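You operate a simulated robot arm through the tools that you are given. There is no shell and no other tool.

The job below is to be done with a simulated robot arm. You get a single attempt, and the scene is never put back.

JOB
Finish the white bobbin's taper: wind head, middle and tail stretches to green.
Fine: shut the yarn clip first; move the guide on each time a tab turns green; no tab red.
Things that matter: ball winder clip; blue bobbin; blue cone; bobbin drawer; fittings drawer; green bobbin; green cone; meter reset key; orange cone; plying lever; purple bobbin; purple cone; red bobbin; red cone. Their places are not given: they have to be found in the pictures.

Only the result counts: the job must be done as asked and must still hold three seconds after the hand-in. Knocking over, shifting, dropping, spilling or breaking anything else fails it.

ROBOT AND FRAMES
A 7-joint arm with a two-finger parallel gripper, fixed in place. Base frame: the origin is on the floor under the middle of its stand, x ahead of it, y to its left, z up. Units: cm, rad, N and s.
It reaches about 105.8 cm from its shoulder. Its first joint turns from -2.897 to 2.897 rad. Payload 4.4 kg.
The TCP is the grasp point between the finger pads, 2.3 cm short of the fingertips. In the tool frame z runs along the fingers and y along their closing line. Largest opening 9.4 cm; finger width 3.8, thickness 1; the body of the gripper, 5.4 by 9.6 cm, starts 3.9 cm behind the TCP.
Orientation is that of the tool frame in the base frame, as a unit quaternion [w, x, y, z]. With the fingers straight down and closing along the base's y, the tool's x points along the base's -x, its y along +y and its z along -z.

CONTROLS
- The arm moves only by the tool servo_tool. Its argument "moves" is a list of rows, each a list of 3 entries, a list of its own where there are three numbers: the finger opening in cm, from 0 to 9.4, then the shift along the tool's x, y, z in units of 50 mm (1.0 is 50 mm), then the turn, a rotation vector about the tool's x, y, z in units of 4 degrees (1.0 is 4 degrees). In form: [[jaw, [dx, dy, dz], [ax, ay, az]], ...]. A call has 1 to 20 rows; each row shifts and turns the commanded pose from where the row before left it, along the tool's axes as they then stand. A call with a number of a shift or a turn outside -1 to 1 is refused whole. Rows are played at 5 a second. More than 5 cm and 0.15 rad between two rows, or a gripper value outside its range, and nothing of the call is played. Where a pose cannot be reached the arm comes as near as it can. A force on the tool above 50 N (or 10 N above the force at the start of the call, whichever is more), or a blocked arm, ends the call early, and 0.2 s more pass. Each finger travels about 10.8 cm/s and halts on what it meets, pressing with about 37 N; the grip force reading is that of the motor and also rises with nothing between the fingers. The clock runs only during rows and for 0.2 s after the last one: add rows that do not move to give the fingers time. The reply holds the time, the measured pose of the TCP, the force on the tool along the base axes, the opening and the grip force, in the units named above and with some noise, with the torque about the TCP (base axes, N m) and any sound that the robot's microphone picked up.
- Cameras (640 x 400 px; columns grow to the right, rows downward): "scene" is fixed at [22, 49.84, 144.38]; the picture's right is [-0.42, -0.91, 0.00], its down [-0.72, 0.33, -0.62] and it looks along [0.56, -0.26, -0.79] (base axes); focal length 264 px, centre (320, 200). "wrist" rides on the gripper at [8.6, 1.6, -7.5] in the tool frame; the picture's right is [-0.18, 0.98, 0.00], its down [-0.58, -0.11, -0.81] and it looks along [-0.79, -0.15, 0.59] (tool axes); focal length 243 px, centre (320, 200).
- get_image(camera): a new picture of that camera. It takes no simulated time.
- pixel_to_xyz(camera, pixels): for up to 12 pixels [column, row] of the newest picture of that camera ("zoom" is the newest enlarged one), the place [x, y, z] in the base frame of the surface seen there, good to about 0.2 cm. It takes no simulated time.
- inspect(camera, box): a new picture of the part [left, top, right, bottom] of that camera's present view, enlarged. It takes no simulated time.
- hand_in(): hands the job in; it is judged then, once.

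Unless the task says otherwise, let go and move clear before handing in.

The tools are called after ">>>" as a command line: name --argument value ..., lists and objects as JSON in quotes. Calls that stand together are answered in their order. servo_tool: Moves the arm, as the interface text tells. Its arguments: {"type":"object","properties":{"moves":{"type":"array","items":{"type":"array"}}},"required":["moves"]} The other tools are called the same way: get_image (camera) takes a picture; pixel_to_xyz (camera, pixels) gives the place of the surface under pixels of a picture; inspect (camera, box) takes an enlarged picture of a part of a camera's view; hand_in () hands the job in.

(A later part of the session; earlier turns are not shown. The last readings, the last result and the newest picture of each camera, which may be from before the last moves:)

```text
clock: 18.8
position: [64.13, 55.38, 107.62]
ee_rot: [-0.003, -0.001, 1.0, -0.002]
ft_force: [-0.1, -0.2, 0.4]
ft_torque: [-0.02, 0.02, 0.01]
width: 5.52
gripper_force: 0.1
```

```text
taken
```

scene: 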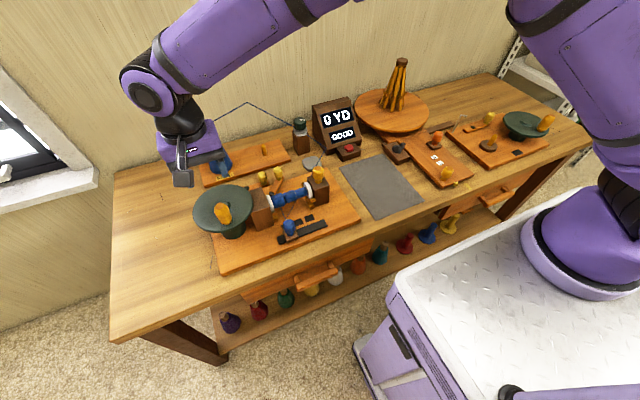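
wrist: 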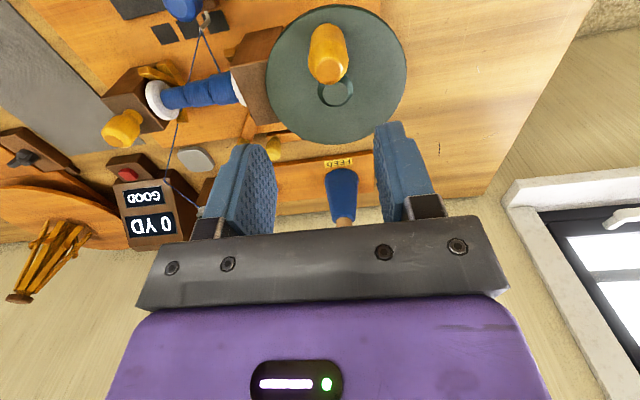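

The rim points fit a circle centred at about (69.9, 55.7) with a radius near 7.35. The wrist view shows the handle at (328,52) and hub at (338,92), so I'll enlarge that and measure.

>>> inspect --camera "wrist" --box '[250, 0, 420, 150]'

>>> pixel_to_xyz --camera "wrist" --pixels '[[328, 72], [328, 50], [312, 45], [345, 45], [312, 62], [346, 62], [330, 28], [338, 92], [320, 92], [354, 92], [340, 102], [338, 85]]'

>>> inspect --camera "wrist" --box '[90, 0, 270, 130]'

```text
2.67 times, centred on (335, 75) of wrist
```

zoom: 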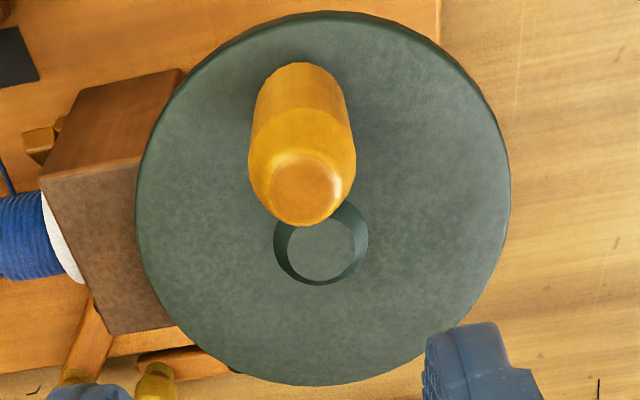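

```text
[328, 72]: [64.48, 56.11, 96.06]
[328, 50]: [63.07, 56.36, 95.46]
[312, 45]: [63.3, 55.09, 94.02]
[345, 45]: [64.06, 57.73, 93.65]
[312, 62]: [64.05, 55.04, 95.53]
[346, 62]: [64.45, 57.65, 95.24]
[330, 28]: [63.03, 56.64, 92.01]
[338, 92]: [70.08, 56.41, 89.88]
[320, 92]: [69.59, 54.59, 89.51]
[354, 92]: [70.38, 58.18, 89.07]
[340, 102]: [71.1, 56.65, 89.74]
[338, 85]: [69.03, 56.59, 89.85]
```

```text
3.08 times, centred on (180, 65) of wrist
```

zoom: 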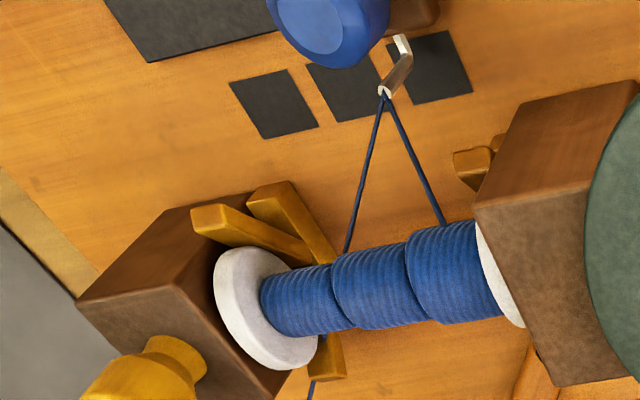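

I'll cross-check the disc centre with rim points in the wrist view, since the hand must follow this circle accurately.

>>> pixel_to_xyz --camera "wrist" --pixels '[[269, 75], [404, 75], [337, 7], [335, 141], [285, 30], [390, 30], [290, 120], [375, 125], [335, 92], [329, 69]]'

>>> inspect --camera "scene" --box '[190, 170, 260, 245]'

>>> pixel_to_xyz --camera "zoom" --pixels '[[290, 193], [267, 205], [315, 190], [275, 250], [340, 230], [305, 265], [325, 285], [350, 255], [308, 172], [318, 178], [330, 200]]'

```text
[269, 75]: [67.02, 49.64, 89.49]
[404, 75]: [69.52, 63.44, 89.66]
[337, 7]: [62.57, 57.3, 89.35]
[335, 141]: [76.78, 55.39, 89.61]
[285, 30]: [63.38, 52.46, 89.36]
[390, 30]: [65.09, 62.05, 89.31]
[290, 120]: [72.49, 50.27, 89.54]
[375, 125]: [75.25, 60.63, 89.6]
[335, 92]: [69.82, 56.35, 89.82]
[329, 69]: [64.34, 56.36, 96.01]
```

```text
5.33 times, centred on (225, 208) of scene
```

zoom: 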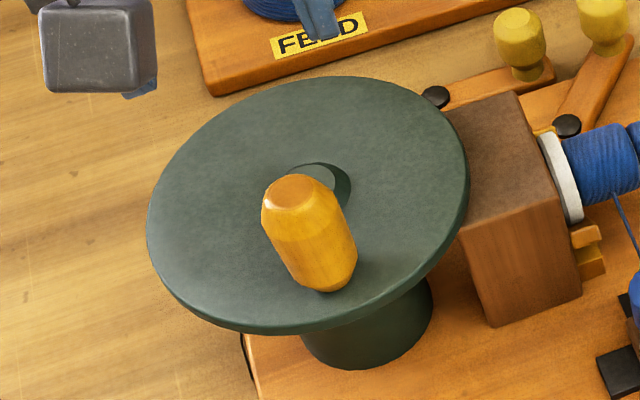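

```text
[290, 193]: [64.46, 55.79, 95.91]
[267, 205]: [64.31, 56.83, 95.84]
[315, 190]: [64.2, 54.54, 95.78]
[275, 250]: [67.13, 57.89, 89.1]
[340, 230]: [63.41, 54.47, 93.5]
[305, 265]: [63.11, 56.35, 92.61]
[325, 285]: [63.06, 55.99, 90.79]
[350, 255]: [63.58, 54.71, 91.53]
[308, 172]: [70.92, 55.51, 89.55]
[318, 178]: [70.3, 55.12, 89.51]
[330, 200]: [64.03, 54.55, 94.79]
```

Scene readings put the handle axis at about (64.45, 55.7), z 89.3–96, and the disc centre at (69.9, 55.75), so the crank radius is about 5.4 cm. I'll lower the open fingers around the handle, keeping the tips above the disc.

>>> servo_tool --moves '[[5.5, [-0.064, 0.064, 0], [0, 0, 0]], [5.5, [0, 0, 0.8], [0, 0, 0]], [5.5, [0, 0, 0.8], [0, 0, 0]], [5.5, [0, 0, 0.6], [0, 0, 0]], [5.5, [0, 0, 0.4], [0, 0, 0]], [5.5, [0, 0, 0.26], [0, 0, 0]], [5.5, [0, 0, 0], [0, 0, 0]]]'

>>> get_image --camera "wrist"

>>> inspect --camera "scene" --box '[180, 130, 300, 250]'

```text
clock: 20.4
position: [64.54, 55.53, 93.46]
ee_rot: [-0.004, 0.0, 1.0, -0.002]
ft_force: [1.1, -0.1, -0.2]
ft_torque: [0.01, -0.02, 0.03]
width: 5.51
gripper_force: 0.1
```

```text
taken
```

wrist: 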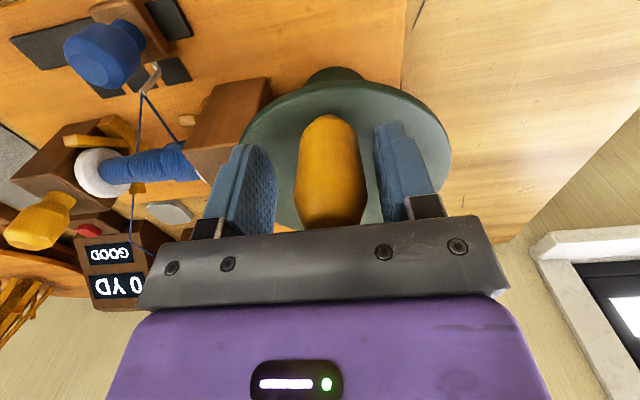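

```text
3.33 times, centred on (240, 190) of scene
```

zoom: 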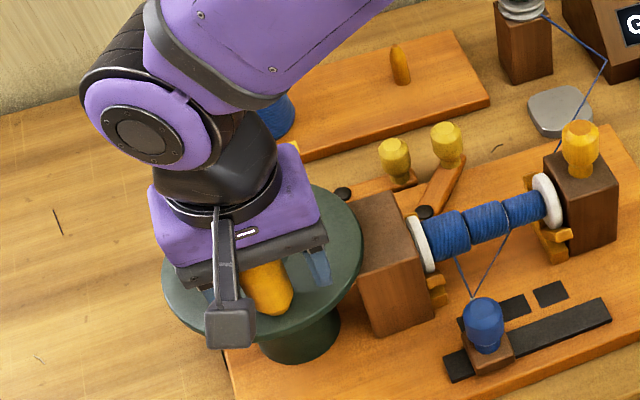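

The handle sits between the fingers at (330,175) in the wrist view, slightly nearer the +y finger. I'll close on it gently and look at the forces.

>>> servo_tool --moves '[[4.5, [0, 0.02, 0], [0, 0, 0]], [3.8, [0, 0, 0], [0, 0, 0]], [3.4, [0, 0, 0], [0, 0, 0]], [3.4, [0, 0, 0], [0, 0, 0]]]'

>>> inspect --camera "wrist" --box '[180, 90, 480, 250]'

```text
clock: 21.4
position: [64.53, 55.71, 93.57]
ee_rot: [-0.004, 0.0, 1.0, -0.002]
ft_force: [0.3, 0.1, 0.7]
ft_torque: [0.05, 0.0, 0.02]
width: 3.4
gripper_force: 0.1
```

```text
2.13 times, centred on (330, 170) of wrist
```

zoom: 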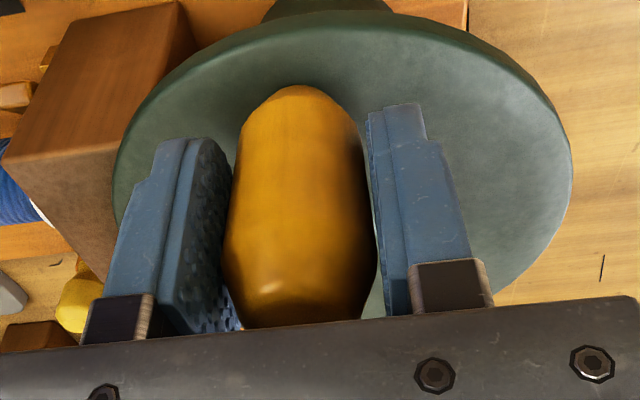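

>>> servo_tool --moves '[[3.1, [0, 0, 0], [0, 0, 0]], [2.8, [0, 0, 0], [0, 0, 0]], [2.8, [0, 0, 0], [0, 0, 0]]]'

>>> inspect --camera "scene" --box '[180, 90, 360, 250]'

```text
clock: 22.2
position: [64.38, 55.73, 93.42]
ee_rot: [-0.003, 0.0, 1.0, -0.001]
ft_force: [-0.8, 1.0, -2.4]
ft_torque: [1.24, 0.05, 0.02]
width: 3.18
gripper_force: 45.0
```

```text
2.50 times, centred on (270, 170) of scene
```

zoom: 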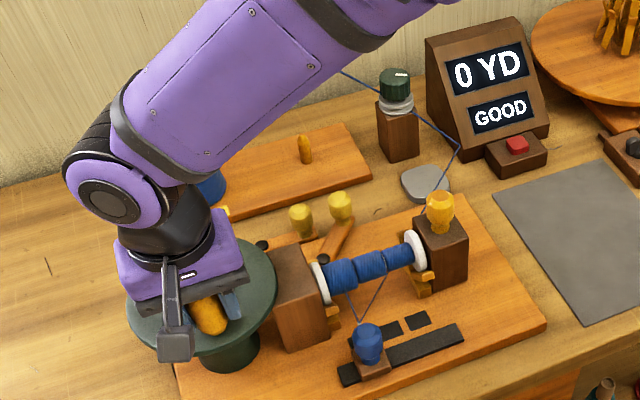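

The handle is 3.18 cm thick and the grip is balanced with near-zero force. I'll try a small 20° turn clockwise as seen from above, toward +y, and check the meter.

>>> servo_tool --moves '[[2.8, [-0.004, 0.095, 0], [0, 0, 0]], [2.8, [-0.0124, 0.094, 0], [0, 0, 0]], [2.8, [-0.0205, 0.093, 0], [0, 0, 0]], [2.8, [-0.0285, 0.091, 0], [0, 0, 0]], [2.8, [0, 0, 0], [0, 0, 0]]]'

>>> inspect --camera "scene" --box '[180, 90, 360, 250]'

>>> get_image --camera "wrist"

```text
clock: 23.4
position: [64.83, 57.77, 93.48]
ee_rot: [-0.004, 0.0, 1.0, -0.002]
ft_force: [-9.5, 2.4, -10.1]
ft_torque: [1.47, -0.63, 0.03]
width: 3.19
gripper_force: 45.5
```

```text
2.50 times, centred on (270, 170) of scene
```

zoom: 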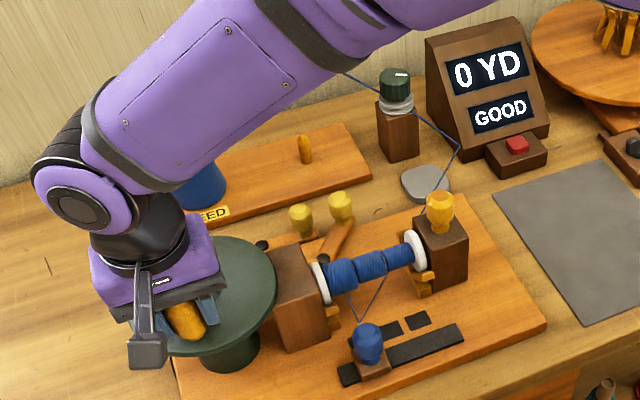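

```text
taken
```

wrist: 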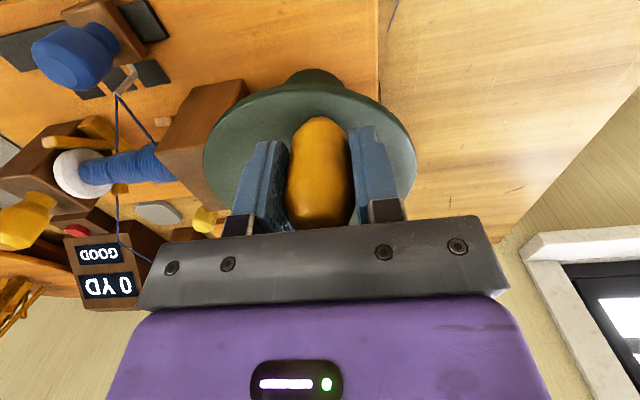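

The crank turns easily (forces under 10 N) and the meter still reads 0 YD GOOD after about 20°. I'll keep going another 40° and check again.

>>> servo_tool --moves '[[2.8, [-0.072, 0.176, 0], [0, 0, 0]], [2.8, [-0.11, 0.158, 0], [0, 0, 0]], [2.8, [-0.134, 0.134, 0], [0, 0, 0]], [2.8, [-0.158, 0.11, 0], [0, 0, 0]], [2.8, [0, 0, 0], [0, 0, 0]]]'

>>> inspect --camera "scene" --box '[180, 90, 360, 250]'

>>> get_image --camera "wrist"

```text
clock: 24.6
position: [67.17, 60.67, 93.47]
ee_rot: [-0.004, -0.001, 1.0, 0.001]
ft_force: [-13.0, 22.7, 1.0]
ft_torque: [0.87, 0.79, -0.02]
width: 3.17
gripper_force: 45.1
```

```text
2.50 times, centred on (270, 170) of scene
```

zoom: 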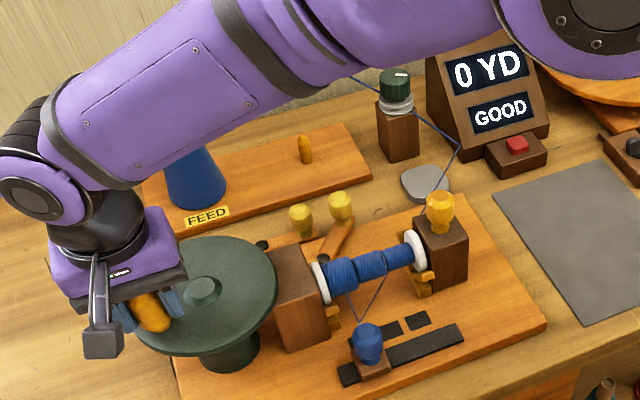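

```text
taken
```

wrist: 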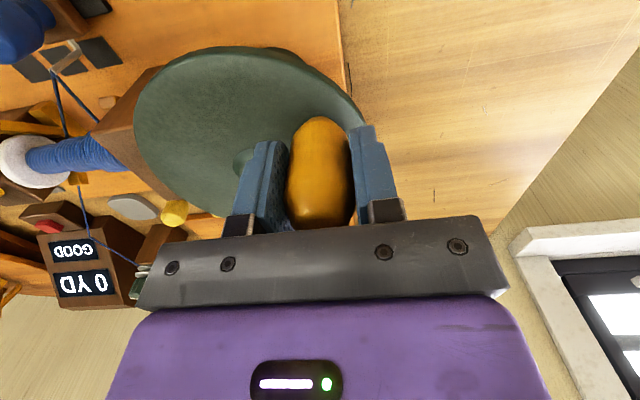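

The forces show about 26 N pushing the hand outward, so the true crank radius is nearer 5.7 cm with its centre near (70.1, 55.7). I'll correct for that and turn another 40°; the meter is still at 0 YD.

>>> servo_tool --moves '[[2.8, [-0.19, 0.124, 0], [0, 0, 0]], [2.8, [-0.19, 0.05, 0], [0, 0, 0]], [2.8, [-0.198, 0.018, 0], [0, 0, 0]], [2.8, [-0.198, -0.018, 0], [0, 0, 0]], [2.8, [0, 0, 0], [0, 0, 0]]]'

>>> inspect --camera "scene" --box '[180, 90, 360, 250]'

>>> get_image --camera "wrist"

```text
clock: 25.8
position: [71.22, 61.43, 93.59]
ee_rot: [-0.002, -0.001, 1.0, -0.001]
ft_force: [5.0, 20.4, 13.6]
ft_torque: [1.0, -0.24, -0.02]
width: 3.15
gripper_force: 44.9
```

```text
2.50 times, centred on (270, 170) of scene
```

zoom: 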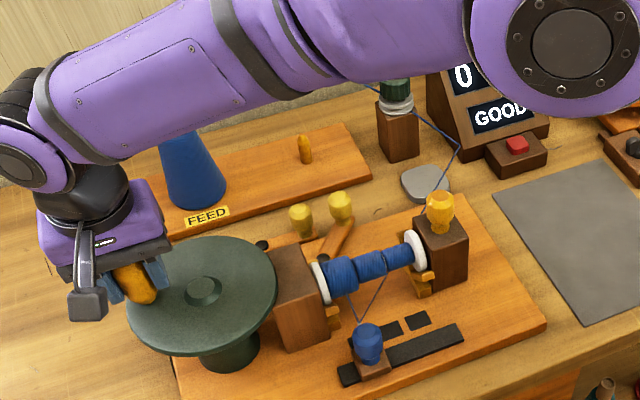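

```text
taken
```

wrist: 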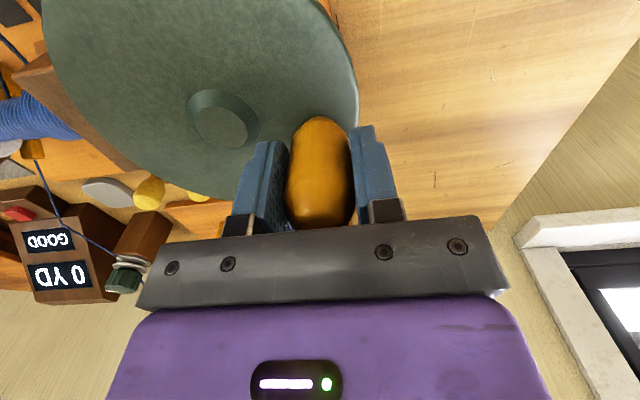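

The hub is now fully visible at zoom (203,290), so I'll measure it for the exact rotation centre.

>>> inspect --camera "scene" --box '[190, 170, 270, 240]'

>>> pixel_to_xyz --camera "scene" --pixels '[[223.2, 205], [221.5, 206], [225, 205], [223, 203], [223, 208], [232, 198], [240, 210], [228, 222]]'

```text
5.71 times, centred on (230, 205) of scene
```

zoom: 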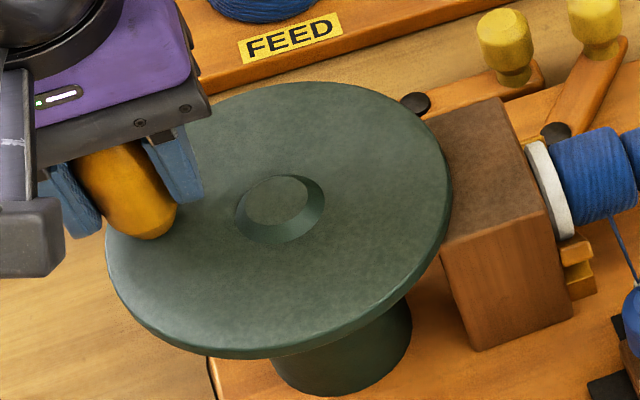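

```text
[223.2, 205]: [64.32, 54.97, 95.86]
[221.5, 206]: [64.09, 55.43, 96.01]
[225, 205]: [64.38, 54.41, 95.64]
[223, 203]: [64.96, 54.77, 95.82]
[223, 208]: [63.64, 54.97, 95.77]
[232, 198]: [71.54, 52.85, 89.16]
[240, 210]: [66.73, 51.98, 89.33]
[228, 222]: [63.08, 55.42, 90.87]
```

>>> pixel_to_xyz --camera "zoom" --pixels '[[277, 201], [248, 202], [307, 200], [277, 178], [277, 224], [237, 208], [323, 205], [280, 242], [115, 260], [445, 170], [310, 86], [260, 345]]'

```text
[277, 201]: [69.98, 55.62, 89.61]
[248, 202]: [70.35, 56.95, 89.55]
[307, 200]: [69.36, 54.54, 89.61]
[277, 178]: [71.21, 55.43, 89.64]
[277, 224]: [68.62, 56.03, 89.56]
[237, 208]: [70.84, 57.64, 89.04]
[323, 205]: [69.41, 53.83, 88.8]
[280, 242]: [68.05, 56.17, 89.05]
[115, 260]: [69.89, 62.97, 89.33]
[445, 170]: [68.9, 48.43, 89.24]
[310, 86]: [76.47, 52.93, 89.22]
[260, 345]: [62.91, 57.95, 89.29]
```

The hub centre reads (69.9, 55.7), and the hand's own circle fits centre (70.17, 55.72) with radius about 5.8. The meter still reads 0 YD, so I'll go on 40° and check.

>>> servo_tool --moves '[[2.8, [-0.224, -0.038, 0], [0, 0, 0]], [2.8, [-0.184, -0.086, 0], [0, 0, 0]], [2.8, [-0.166, -0.116, 0], [0, 0, 0]], [2.8, [-0.142, -0.142, 0], [0, 0, 0]], [2.8, [0, 0, 0], [0, 0, 0]]]'

>>> get_image --camera "scene"

>>> get_image --camera "wrist"

```text
clock: 27.0
position: [74.4, 59.18, 93.6]
ee_rot: [-0.006, -0.001, 1.0, -0.003]
ft_force: [-31.1, -21.3, 16.1]
ft_torque: [1.06, 0.57, 0.01]
width: 3.19
gripper_force: 44.7
```

```text
taken
```

scene: 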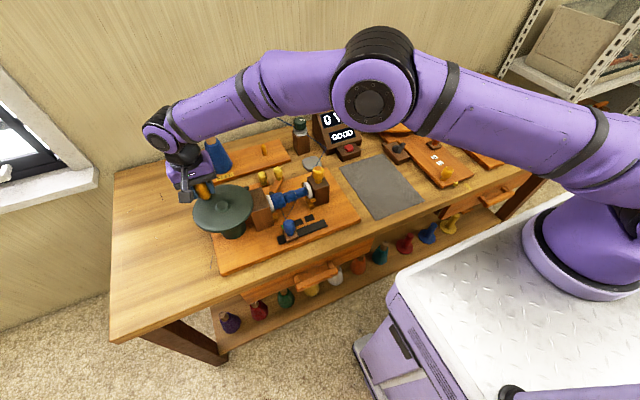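

```text
taken
```

wrist: 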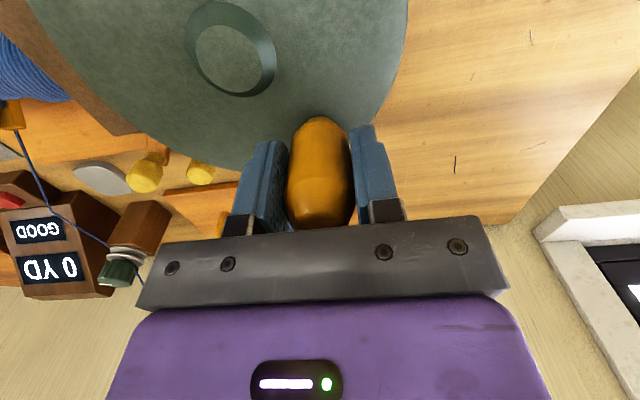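

The forces (−31, −21 N) show the command is now too far out. Fitting all points gives a centre near (69.9, 55.95) and radius 5.5, so I'll use that and turn 40° more. The meter still shows 0 YD GOOD.

>>> servo_tool --moves '[[2.8, [-0.01, -0.15, 0], [0, 0, 0]], [2.8, [-0.082, -0.174, 0], [0, 0, 0]], [2.8, [-0.05, -0.184, 0], [0, 0, 0]], [2.8, [-0.016, -0.192, 0], [0, 0, 0]], [2.8, [0, 0, 0], [0, 0, 0]]]'

>>> inspect --camera "scene" --box '[180, 90, 360, 250]'

>>> get_image --camera "wrist"

```text
clock: 28.2
position: [75.52, 55.92, 93.5]
ee_rot: [-0.003, 0.0, 1.0, -0.001]
ft_force: [-7.0, 1.5, 10.7]
ft_torque: [1.23, -0.97, -0.01]
width: 3.17
gripper_force: 45.2
```

```text
2.50 times, centred on (270, 170) of scene
```

zoom: 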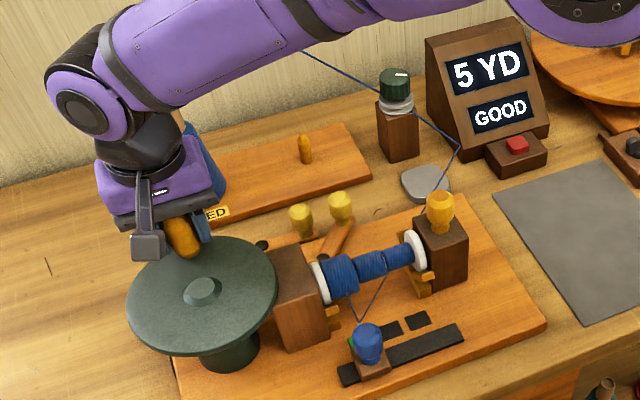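

```text
taken
```

wrist: 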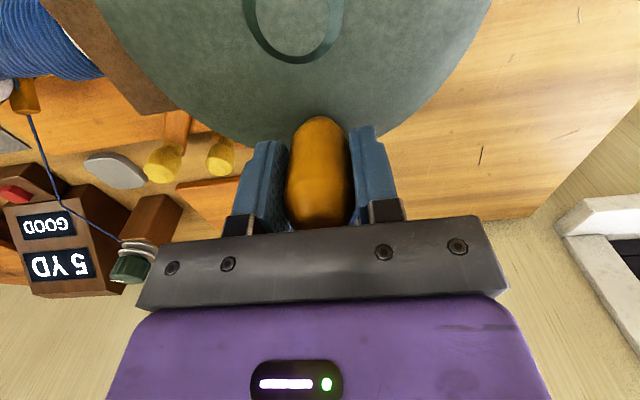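

The meter jumped to 5 YD at the half turn, and there's a green patch by the guide at zoom (350,343). I'll enlarge the tabs.

>>> inspect --camera "scene" --box '[270, 190, 340, 250]'

>>> inspect --camera "scene" --box '[300, 95, 370, 165]'

```text
6.67 times, centred on (305, 220) of scene
```

zoom: 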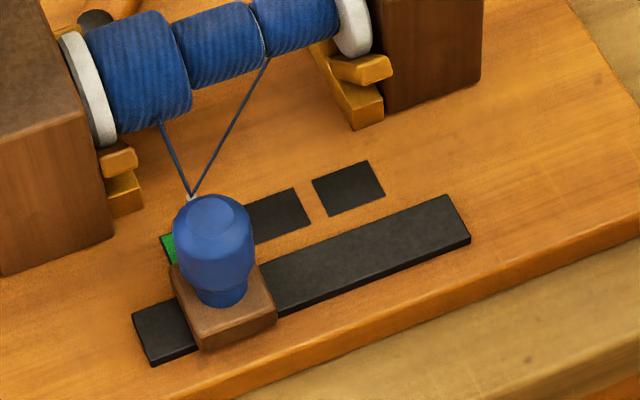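

```text
5.71 times, centred on (335, 130) of scene
```

zoom: 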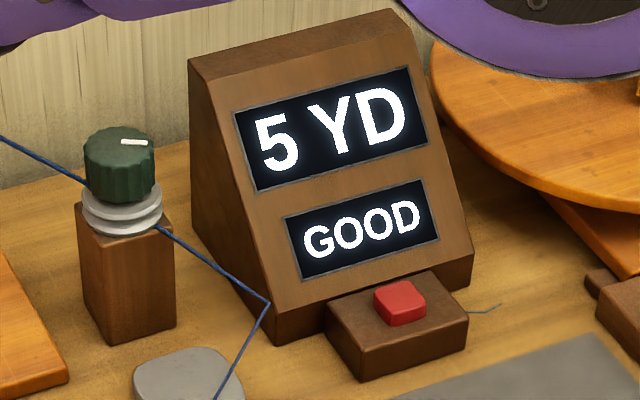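

The head tab is green at 5 YD, so I must stop cranking and move the guide on. I'll measure the tabs and guide knob, then release the handle gently and lift.

>>> inspect --camera "scene" --box '[270, 190, 340, 250]'

>>> pixel_to_xyz --camera "zoom" --pixels '[[272, 220], [348, 187], [252, 205], [310, 230], [313, 182], [383, 195], [165, 240], [213, 215], [180, 225], [250, 225], [190, 195], [225, 330]]'

>>> servo_tool --moves '[[4.0, [0, 0, 0], [0, 0, 0]], [5.5, [0, 0, 0], [0, 0, 0]], [5.5, [0, 0, 0], [0, 0, 0]], [5.5, [0, 0, -0.5], [0, 0, 0]], [5.5, [0, 0, -0.8], [0, 0, 0]], [5.5, [0, 0, -0.8], [0, 0, 0]], [5.5, [0, 0, 0], [0, 0, 0]]]'

>>> inspect --camera "scene" --box '[180, 90, 360, 250]'

```text
6.67 times, centred on (305, 220) of scene
```

zoom: 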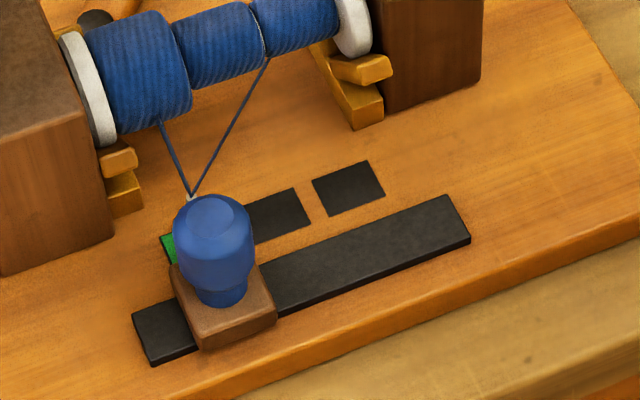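

```text
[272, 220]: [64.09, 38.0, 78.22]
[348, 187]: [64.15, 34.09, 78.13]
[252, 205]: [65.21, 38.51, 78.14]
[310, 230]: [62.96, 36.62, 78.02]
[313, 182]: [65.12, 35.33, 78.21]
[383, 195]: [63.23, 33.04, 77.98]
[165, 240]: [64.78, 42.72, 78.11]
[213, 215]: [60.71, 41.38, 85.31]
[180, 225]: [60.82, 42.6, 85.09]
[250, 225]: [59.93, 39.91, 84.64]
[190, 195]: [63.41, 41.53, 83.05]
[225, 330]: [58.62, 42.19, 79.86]
```

```text
clock: 29.8
position: [75.29, 56.08, 104.1]
ee_rot: [-0.003, 0.0, 1.0, -0.002]
ft_force: [0.2, -0.2, 0.6]
ft_torque: [0.02, -0.02, -0.02]
width: 5.47
gripper_force: 0.1
```

```text
2.50 times, centred on (270, 170) of scene
```

zoom: 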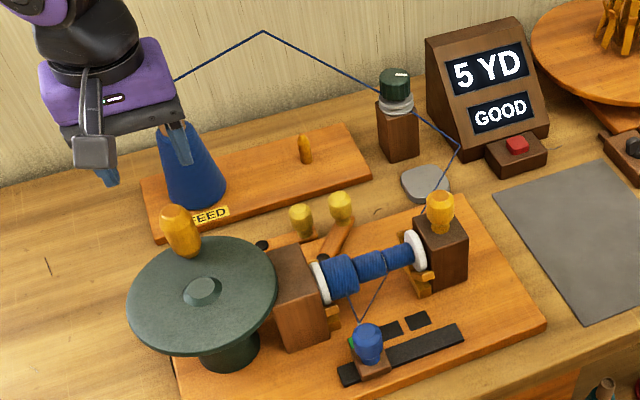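

Tabs are at y≈41.2, 37.7 and 34.2, and the guide knob is at about (60.3, 41.3), level with the green head tab. The crank held at 5 YD after release. I'll move over the guide knob now.

>>> servo_tool --moves '[[5.5, [0.608, -0.592, 0], [0, 0, 0]], [5.5, [0.608, -0.592, 0], [0, 0, 0]], [5.5, [0.608, -0.592, 0], [0, 0, 0]], [5.5, [0.608, -0.592, 0], [0, 0, 0]], [5.5, [0.608, -0.58, 0.2], [0, 0, 0]], [5.5, [0, 0, 0.6], [0, 0, 0]], [5.5, [0, 0, 0.6], [0, 0, 0]], [5.5, [0, 0, 0.6], [0, 0, 0]], [5.5, [0, 0, 0], [0, 0, 0]]]'

>>> get_image --camera "wrist"

>>> inspect --camera "scene" --box '[240, 130, 360, 250]'

```text
clock: 31.8
position: [60.58, 41.06, 93.89]
ee_rot: [-0.004, 0.0, 1.0, -0.001]
ft_force: [-0.9, -0.1, -0.6]
ft_torque: [0.01, 0.01, 0.04]
width: 5.49
gripper_force: 0.0
```

```text
taken
```

wrist: 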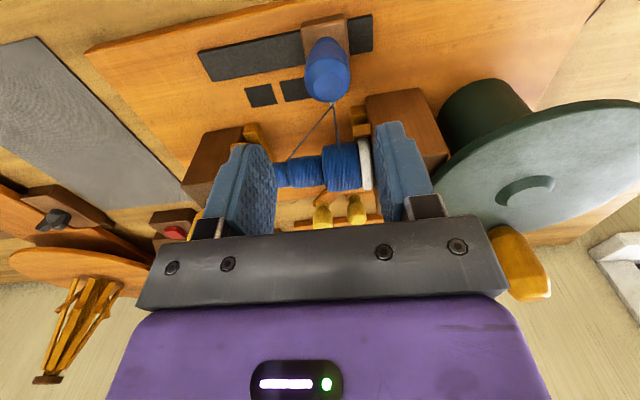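

```text
3.33 times, centred on (300, 190) of scene
```

zoom: 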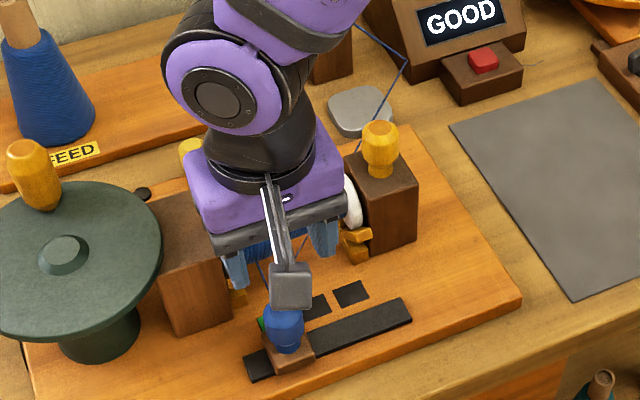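

>>> pixel_to_xyz --camera "wrist" --pixels '[[328, 90], [309, 75], [350, 75], [328, 65], [327, 45], [330, 100], [334, 104], [325, 25]]'

>>> inspect --camera "wrist" --box '[230, 0, 430, 130]'

```text
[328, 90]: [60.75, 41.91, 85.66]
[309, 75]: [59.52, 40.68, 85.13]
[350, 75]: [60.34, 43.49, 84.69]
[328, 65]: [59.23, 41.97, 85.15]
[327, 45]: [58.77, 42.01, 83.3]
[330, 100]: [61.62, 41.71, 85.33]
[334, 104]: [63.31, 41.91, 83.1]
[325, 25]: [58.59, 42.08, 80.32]
```

```text
3.08 times, centred on (330, 65) of wrist
```

zoom: 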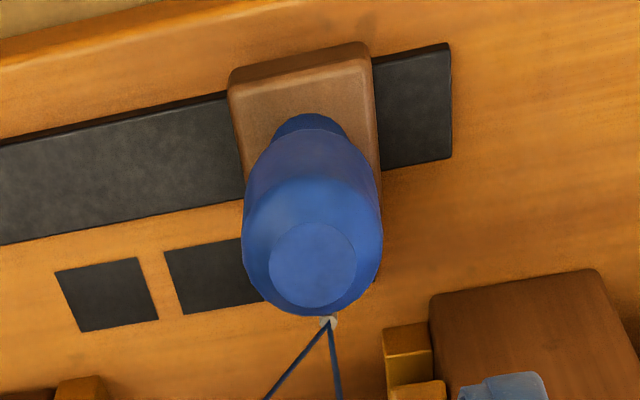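

The knob axis is at about (60.3, 41.4), and the fingers will straddle it in y. I'll go down to z≈84, clear of the eyelet at x≈63.4, and check before closing.

>>> servo_tool --moves '[[5.5, [0.07, 0.06, 0], [0, 0, 0]], [5.5, [0, 0, 0.6], [0, 0, 0]], [5.5, [0, 0, 0.6], [0, 0, 0]], [5.5, [0, 0, 0.6], [0, 0, 0]], [5.5, [0, 0, 0.16], [0, 0, 0]], [5.5, [0, 0, 0], [0, 0, 0]]]'

>>> get_image --camera "wrist"

>>> inspect --camera "scene" --box '[240, 130, 360, 250]'

```text
clock: 33.2
position: [60.02, 41.52, 84.24]
ee_rot: [-0.003, -0.001, 1.0, -0.002]
ft_force: [0.3, -0.1, 0.3]
ft_torque: [0.02, -0.01, -0.01]
width: 5.51
gripper_force: 0.0
```

```text
taken
```

wrist: 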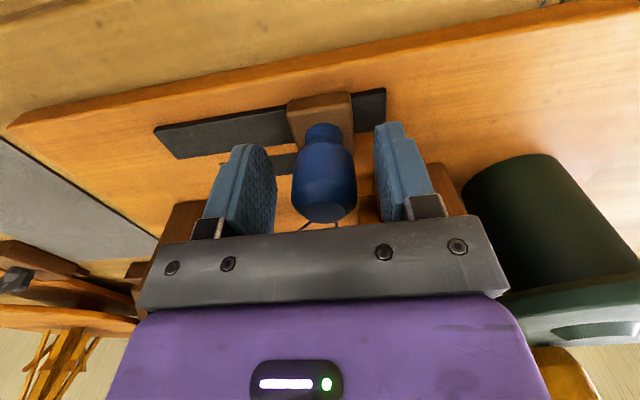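

```text
3.33 times, centred on (300, 190) of scene
```

zoom: 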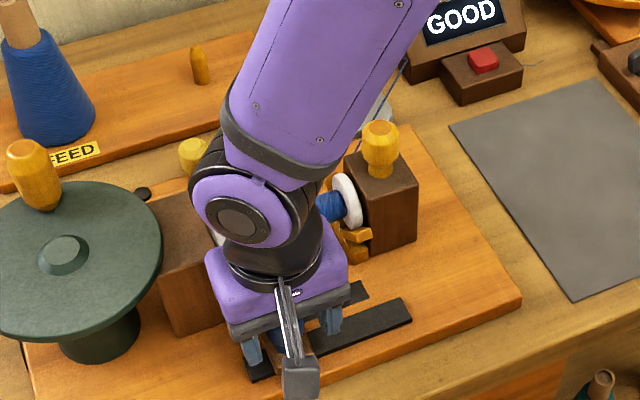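

The knob is centred between the fingers, at (325,180) in the wrist view. I'll close on it.

>>> servo_tool --moves '[[4.0, [0, 0, 0], [0, 0, 0]], [3.2, [0, 0, 0], [0, 0, 0]], [2.5, [0, 0, 0], [0, 0, 0]], [2.5, [0, 0, 0], [0, 0, 0]]]'

```text
clock: 34.2
position: [59.99, 41.55, 84.23]
ee_rot: [-0.003, 0.0, 1.0, -0.001]
ft_force: [-0.8, 0.9, -1.4]
ft_torque: [1.04, -0.07, 0.08]
width: 3.2
gripper_force: 44.5
```

Gripped at 3.2 cm with almost no side load. I'll slide the guide about 3.6 cm toward −y, to the middle tab, in small steps.

>>> servo_tool --moves '[[2.5, [0, -0.12, 0], [0, 0, 0]], [2.5, [0, -0.12, 0], [0, 0, 0]], [2.5, [0, -0.12, 0], [0, 0, 0]], [2.5, [0, -0.12, 0], [0, 0, 0]], [2.5, [0, -0.12, 0], [0, 0, 0]], [2.5, [0, -0.12, 0], [0, 0, 0]], [2.5, [0, 0, 0], [0, 0, 0]], [2.5, [0, 0, 0], [0, 0, 0]]]'

>>> get_image --camera "wrist"

>>> inspect --camera "scene" --box '[240, 130, 360, 250]'

```text
clock: 36.0
position: [60.03, 38.01, 84.21]
ee_rot: [-0.003, 0.002, 1.0, 0.0]
ft_force: [15.4, -2.1, 7.0]
ft_torque: [0.52, 0.8, 0.07]
width: 3.2
gripper_force: 44.6
```

```text
taken
```

wrist: 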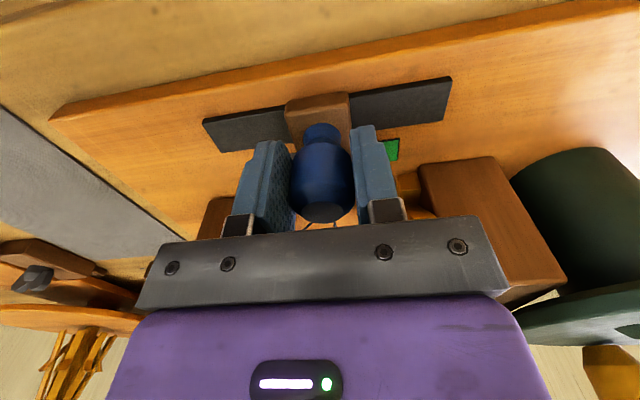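

```text
3.33 times, centred on (300, 190) of scene
```

zoom: 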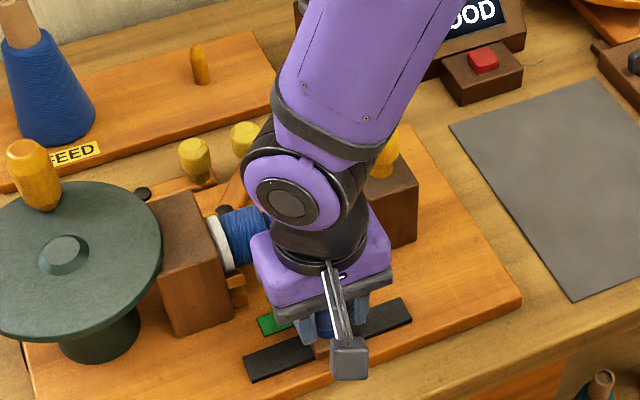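

The guide slid smoothly and the green head tab is now uncovered at (390,150). I'll release, lift, and check the guide's alignment with the middle tab.

>>> servo_tool --moves '[[4.0, [0, 0, 0], [0, 0, 0]], [5.2, [0, 0, 0], [0, 0, 0]], [5.2, [0, 0, -0.4], [0, 0, 0]], [5.2, [0, 0, -0.8], [0, 0, 0]], [5.2, [0, 0, -0.8], [0, 0, 0]], [5.2, [0, 0, -0.8], [0, 0, 0]], [5.2, [0, 0.5, -0.4], [0, 0, 0]], [5.2, [0, 0.7, 0], [0, 0, 0]], [5.2, [0, 0.7, 0], [0, 0, 0]], [5.2, [0, 0, 0], [0, 0, 0]]]'

>>> get_image --camera "wrist"

>>> inspect --camera "scene" --box '[260, 180, 350, 250]'

```text
clock: 38.2
position: [59.96, 47.59, 100.24]
ee_rot: [-0.003, -0.001, 1.0, -0.002]
ft_force: [-0.4, -0.3, 0.0]
ft_torque: [0.0, -0.03, 0.01]
width: 5.2
gripper_force: 0.1
```

```text
taken
```

wrist: 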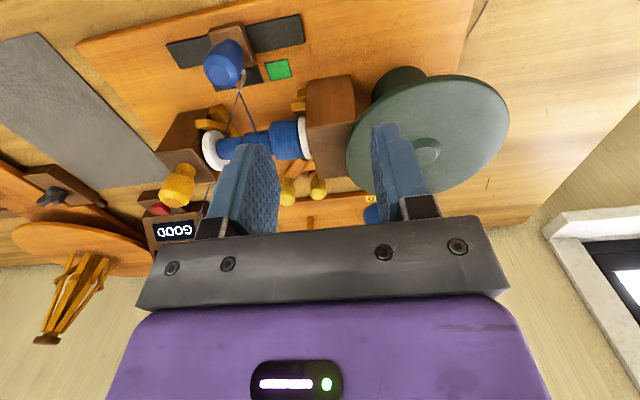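

```text
5.71 times, centred on (305, 215) of scene
```

zoom: 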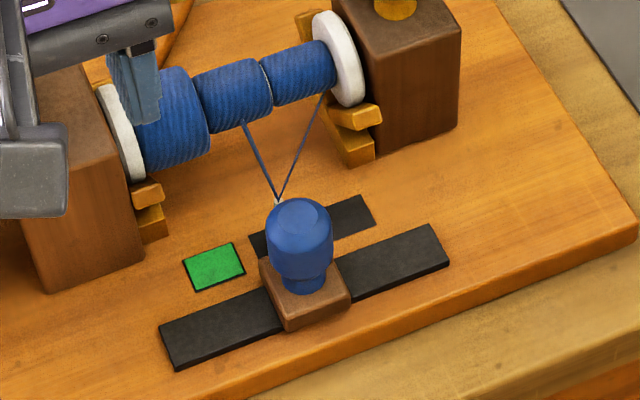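

>>> pixel_to_xyz --camera "zoom" --pixels '[[214, 266], [184, 262], [245, 270], [275, 205], [300, 225], [256, 245], [374, 215], [358, 197], [305, 318], [262, 268], [350, 295]]'

>>> inspect --camera "wrist" --box '[150, 0, 330, 130]'

```text
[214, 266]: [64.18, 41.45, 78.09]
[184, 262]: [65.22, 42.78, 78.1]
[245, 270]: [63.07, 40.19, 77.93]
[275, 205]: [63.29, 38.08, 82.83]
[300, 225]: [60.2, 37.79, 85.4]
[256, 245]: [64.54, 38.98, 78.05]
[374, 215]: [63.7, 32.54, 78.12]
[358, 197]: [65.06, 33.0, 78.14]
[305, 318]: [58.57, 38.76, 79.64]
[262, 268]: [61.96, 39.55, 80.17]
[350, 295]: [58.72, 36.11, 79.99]
```

```text
3.08 times, centred on (240, 65) of wrist
```

zoom: 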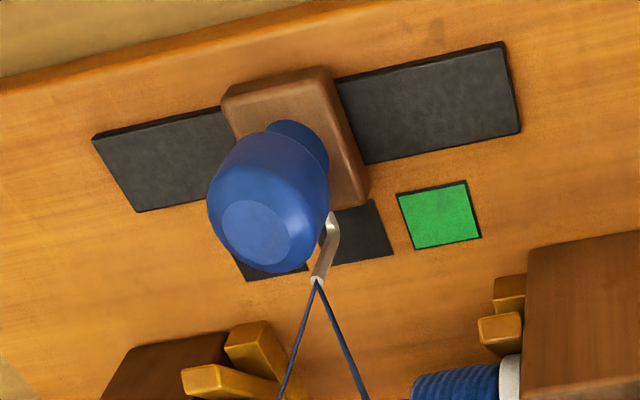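

The guide's eyelet (y≈38.1) and block (y≈37.85) line up with the middle tab (centre y≈37.8), and its strand meets the middle stretch. I'll go back over the crank handle near (75.4, 55.9).

>>> servo_tool --moves '[[5.5, [0, 0, -0.7], [0, 0, 0]], [5.5, [-0.77, 0.415, 0], [0, 0, 0]], [5.5, [-0.77, 0.415, 0], [0, 0, 0]], [5.5, [-0.77, 0.415, 0], [0, 0, 0]], [5.5, [-0.77, 0.415, 0], [0, 0, 0]], [5.5, [0, 0, 0], [0, 0, 0]]]'

>>> get_image --camera "wrist"

>>> inspect --camera "scene" --box '[190, 150, 270, 240]'

```text
clock: 39.6
position: [75.32, 55.76, 103.63]
ee_rot: [-0.004, 0.0, 1.0, -0.001]
ft_force: [0.5, -0.9, -0.7]
ft_torque: [-0.01, -0.01, 0.0]
width: 5.48
gripper_force: 0.2
```

```text
taken
```

wrist: 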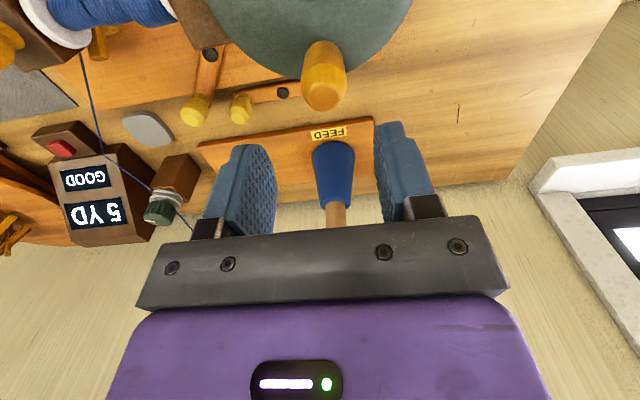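

```text
4.44 times, centred on (230, 195) of scene
```

zoom: 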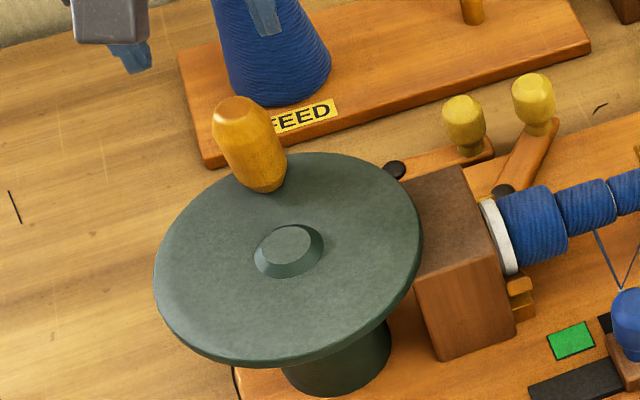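

>>> pixel_to_xyz --camera "zoom" --pixels '[[236, 110], [216, 120], [260, 110], [250, 150], [265, 185], [283, 160], [230, 150], [286, 241]]'

>>> pixel_to_xyz --camera "wrist" --pixels '[[324, 98], [323, 75], [303, 75], [346, 75], [325, 50]]'

```text
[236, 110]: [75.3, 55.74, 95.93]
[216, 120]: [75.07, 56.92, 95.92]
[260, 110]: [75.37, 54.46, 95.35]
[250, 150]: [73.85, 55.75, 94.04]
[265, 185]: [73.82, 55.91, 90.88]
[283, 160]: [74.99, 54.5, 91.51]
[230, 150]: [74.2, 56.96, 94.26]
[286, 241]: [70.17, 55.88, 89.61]
```

```text
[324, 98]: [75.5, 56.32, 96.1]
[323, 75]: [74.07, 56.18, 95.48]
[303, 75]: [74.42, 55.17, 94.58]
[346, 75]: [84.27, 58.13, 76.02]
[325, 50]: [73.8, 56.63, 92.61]
```

Scene readings give the handle at (75.4, 55.78), and comparing with its earlier place puts the true centre at (69.93, 55.77) and radius at 5.44. I'll go down and grip the handle again.

>>> servo_tool --moves '[[5.5, [-0.01, 0, 0.6], [0, 0, 0]], [5.5, [0, 0, 0.6], [0, 0, 0]], [5.5, [0, 0, 0.5], [0, 0, 0]], [5.5, [0, 0, 0.34], [0, 0, 0]], [4.2, [0, 0, 0], [0, 0, 0]], [3.5, [0, 0, 0], [0, 0, 0]], [2.8, [0, 0, 0], [0, 0, 0]], [2.8, [0, 0, 0], [0, 0, 0]]]'

>>> inspect --camera "scene" --box '[180, 90, 360, 250]'

```text
clock: 41.4
position: [75.39, 55.96, 93.38]
ee_rot: [-0.003, 0.0, 1.0, -0.001]
ft_force: [0.3, -0.6, -1.2]
ft_torque: [1.24, -0.22, 0.02]
width: 3.18
gripper_force: 45.2
```

```text
2.50 times, centred on (270, 170) of scene
```

zoom: 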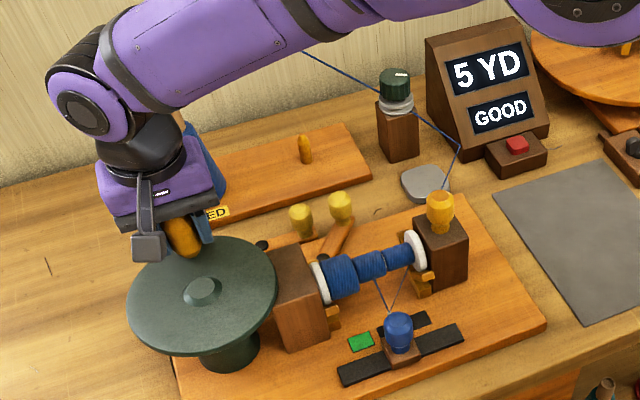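

Gripped with near-zero side force; the display shows 5 YD GOOD and the head tab is green. I'll continue the clockwise turn by 40° and check.

>>> servo_tool --moves '[[2.8, [0.0166, -0.189, 0], [0, 0, 0]], [2.8, [0.049, -0.184, 0], [0, 0, 0]], [2.8, [0.08, -0.172, 0], [0, 0, 0]], [2.8, [0.109, -0.156, 0], [0, 0, 0]], [2.8, [0, 0, 0], [0, 0, 0]]]'

>>> inspect --camera "scene" --box '[180, 90, 360, 250]'

```text
clock: 42.6
position: [74.08, 52.19, 93.44]
ee_rot: [-0.003, -0.001, 1.0, -0.001]
ft_force: [-1.7, 1.6, 7.2]
ft_torque: [1.04, 1.38, 0.02]
width: 3.21
gripper_force: 44.9
```

```text
2.50 times, centred on (270, 170) of scene
```

zoom: 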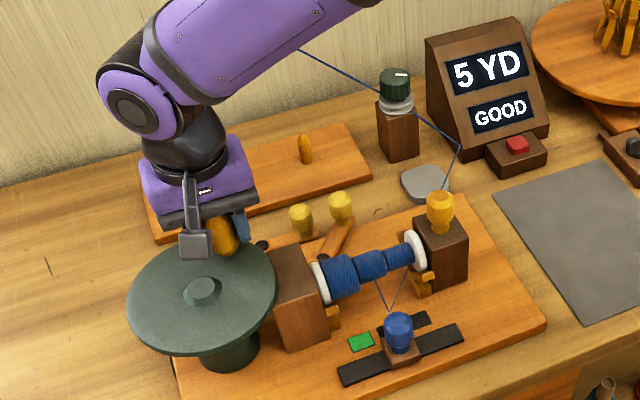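

The forces are tiny now, so the circle is right, and the display still reads 5 YD. I'll turn 40° more.

>>> servo_tool --moves '[[2.8, [0.134, -0.134, 0], [0, 0, 0]], [2.8, [0.156, -0.109, 0], [0, 0, 0]], [2.8, [0.172, -0.08, 0], [0, 0, 0]], [2.8, [0.184, -0.049, 0], [0, 0, 0]], [2.8, [0, 0, 0], [0, 0, 0]]]'

>>> inspect --camera "scene" --box '[180, 90, 360, 250]'

>>> inspect --camera "scene" --box '[260, 180, 350, 250]'

```text
clock: 43.8
position: [70.81, 50.54, 93.42]
ee_rot: [-0.003, -0.001, 1.0, 0.0]
ft_force: [-4.9, 32.5, 6.8]
ft_torque: [1.11, -1.09, 0.02]
width: 3.18
gripper_force: 45.1
```

```text
2.50 times, centred on (270, 170) of scene
```

zoom: 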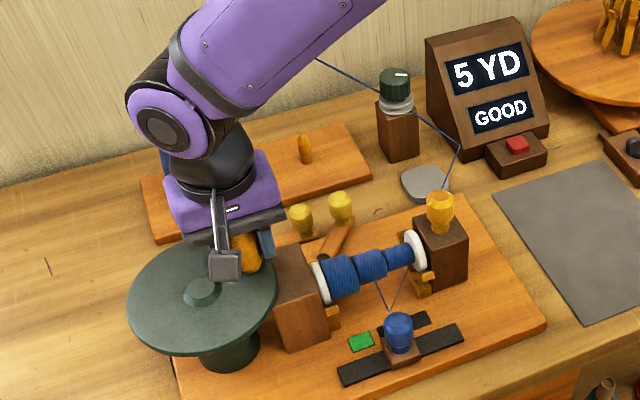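

```text
5.71 times, centred on (305, 215) of scene
```

zoom: 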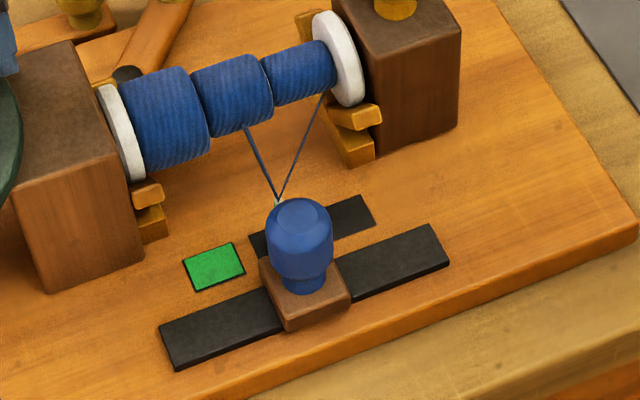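

The +32 N in y says the hand's circle sits about 0.3 cm further +y, with its centre near (69.9, 56.1). The middle tab is still black at 5 YD. I'll correct and turn 20°.

>>> servo_tool --moves '[[2.8, [0.194, 0.038, 0], [0, 0, 0]], [2.8, [0.188, 0.016, 0], [0, 0, 0]], [2.8, [0, 0, 0], [0, 0, 0]]]'

>>> inspect --camera "scene" --box '[180, 90, 360, 250]'

```text
clock: 44.6
position: [69.18, 50.55, 93.46]
ee_rot: [-0.003, 0.0, 1.0, -0.001]
ft_force: [4.1, 19.8, 16.7]
ft_torque: [1.06, 0.58, 0.01]
width: 3.19
gripper_force: 45.1
```

```text
2.50 times, centred on (270, 170) of scene
```

zoom: 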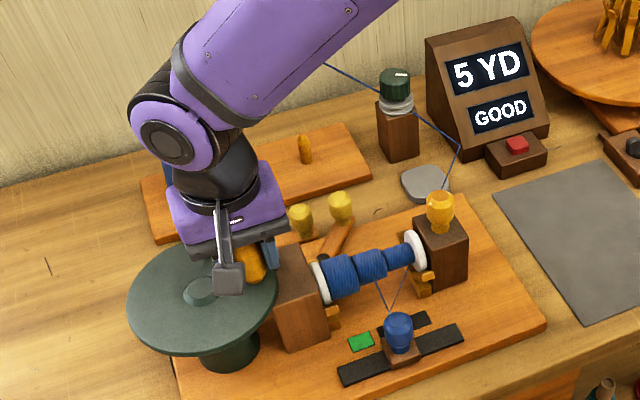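

Still 5 YD after 100° of this leg. I'll turn 20° more.

>>> servo_tool --moves '[[2.8, [0.184, 0.06, 0], [0, 0, 0]], [2.8, [0.172, 0.085, 0], [0, 0, 0]], [2.8, [0, 0, 0], [0, 0, 0]]]'

>>> inspect --camera "scene" --box '[180, 90, 360, 250]'

```text
clock: 45.4
position: [67.32, 51.09, 93.51]
ee_rot: [-0.004, 0.0, 1.0, -0.003]
ft_force: [1.9, 1.1, 5.2]
ft_torque: [1.48, -1.42, 0.01]
width: 3.2
gripper_force: 45.1
```

```text
2.50 times, centred on (270, 170) of scene
```

zoom: 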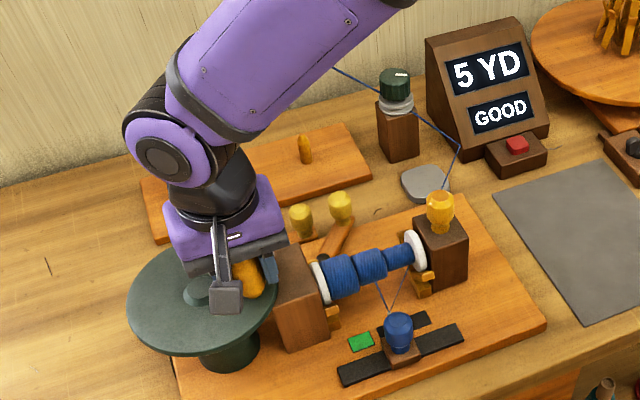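

Forces are near zero at 120° of this leg and it still reads 5 YD. I'll turn 20° more.

>>> servo_tool --moves '[[2.8, [0.156, 0.109, 0], [0, 0, 0]], [2.8, [0.134, 0.134, 0], [0, 0, 0]], [2.8, [0, 0, 0], [0, 0, 0]]]'

>>> inspect --camera "scene" --box '[180, 90, 360, 250]'

```text
clock: 46.2
position: [65.77, 52.44, 93.44]
ee_rot: [-0.004, 0.0, 1.0, -0.002]
ft_force: [-4.4, -3.9, -9.2]
ft_torque: [1.45, 0.04, 0.02]
width: 3.19
gripper_force: 45.0
```

```text
2.50 times, centred on (270, 170) of scene
```

zoom: 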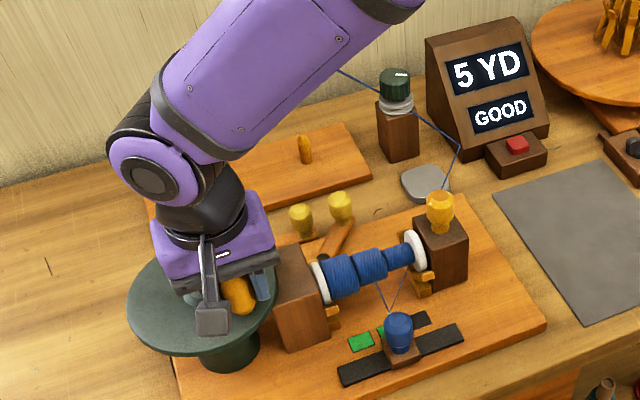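

A green patch now shows beside the guide at zoom (383,332). I'll enlarge it.

>>> inspect --camera "scene" --box '[260, 180, 350, 250]'

>>> inspect --camera "scene" --box '[300, 95, 370, 165]'

```text
5.71 times, centred on (305, 215) of scene
```

zoom: 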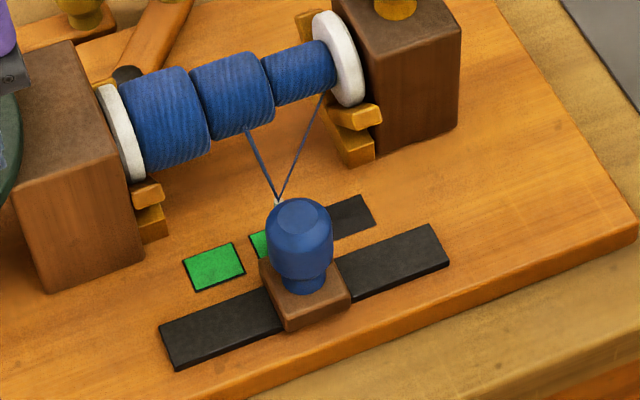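

```text
5.71 times, centred on (335, 130) of scene
```

zoom: 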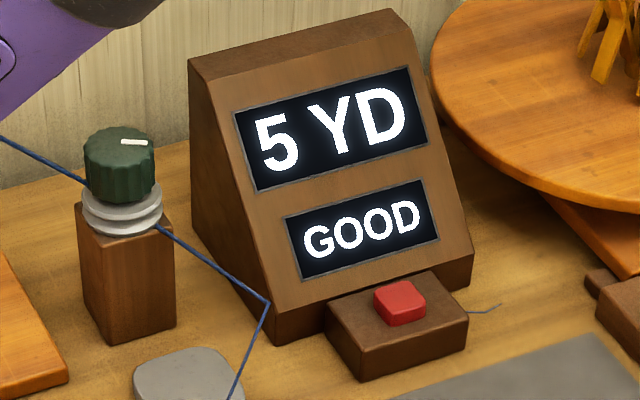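

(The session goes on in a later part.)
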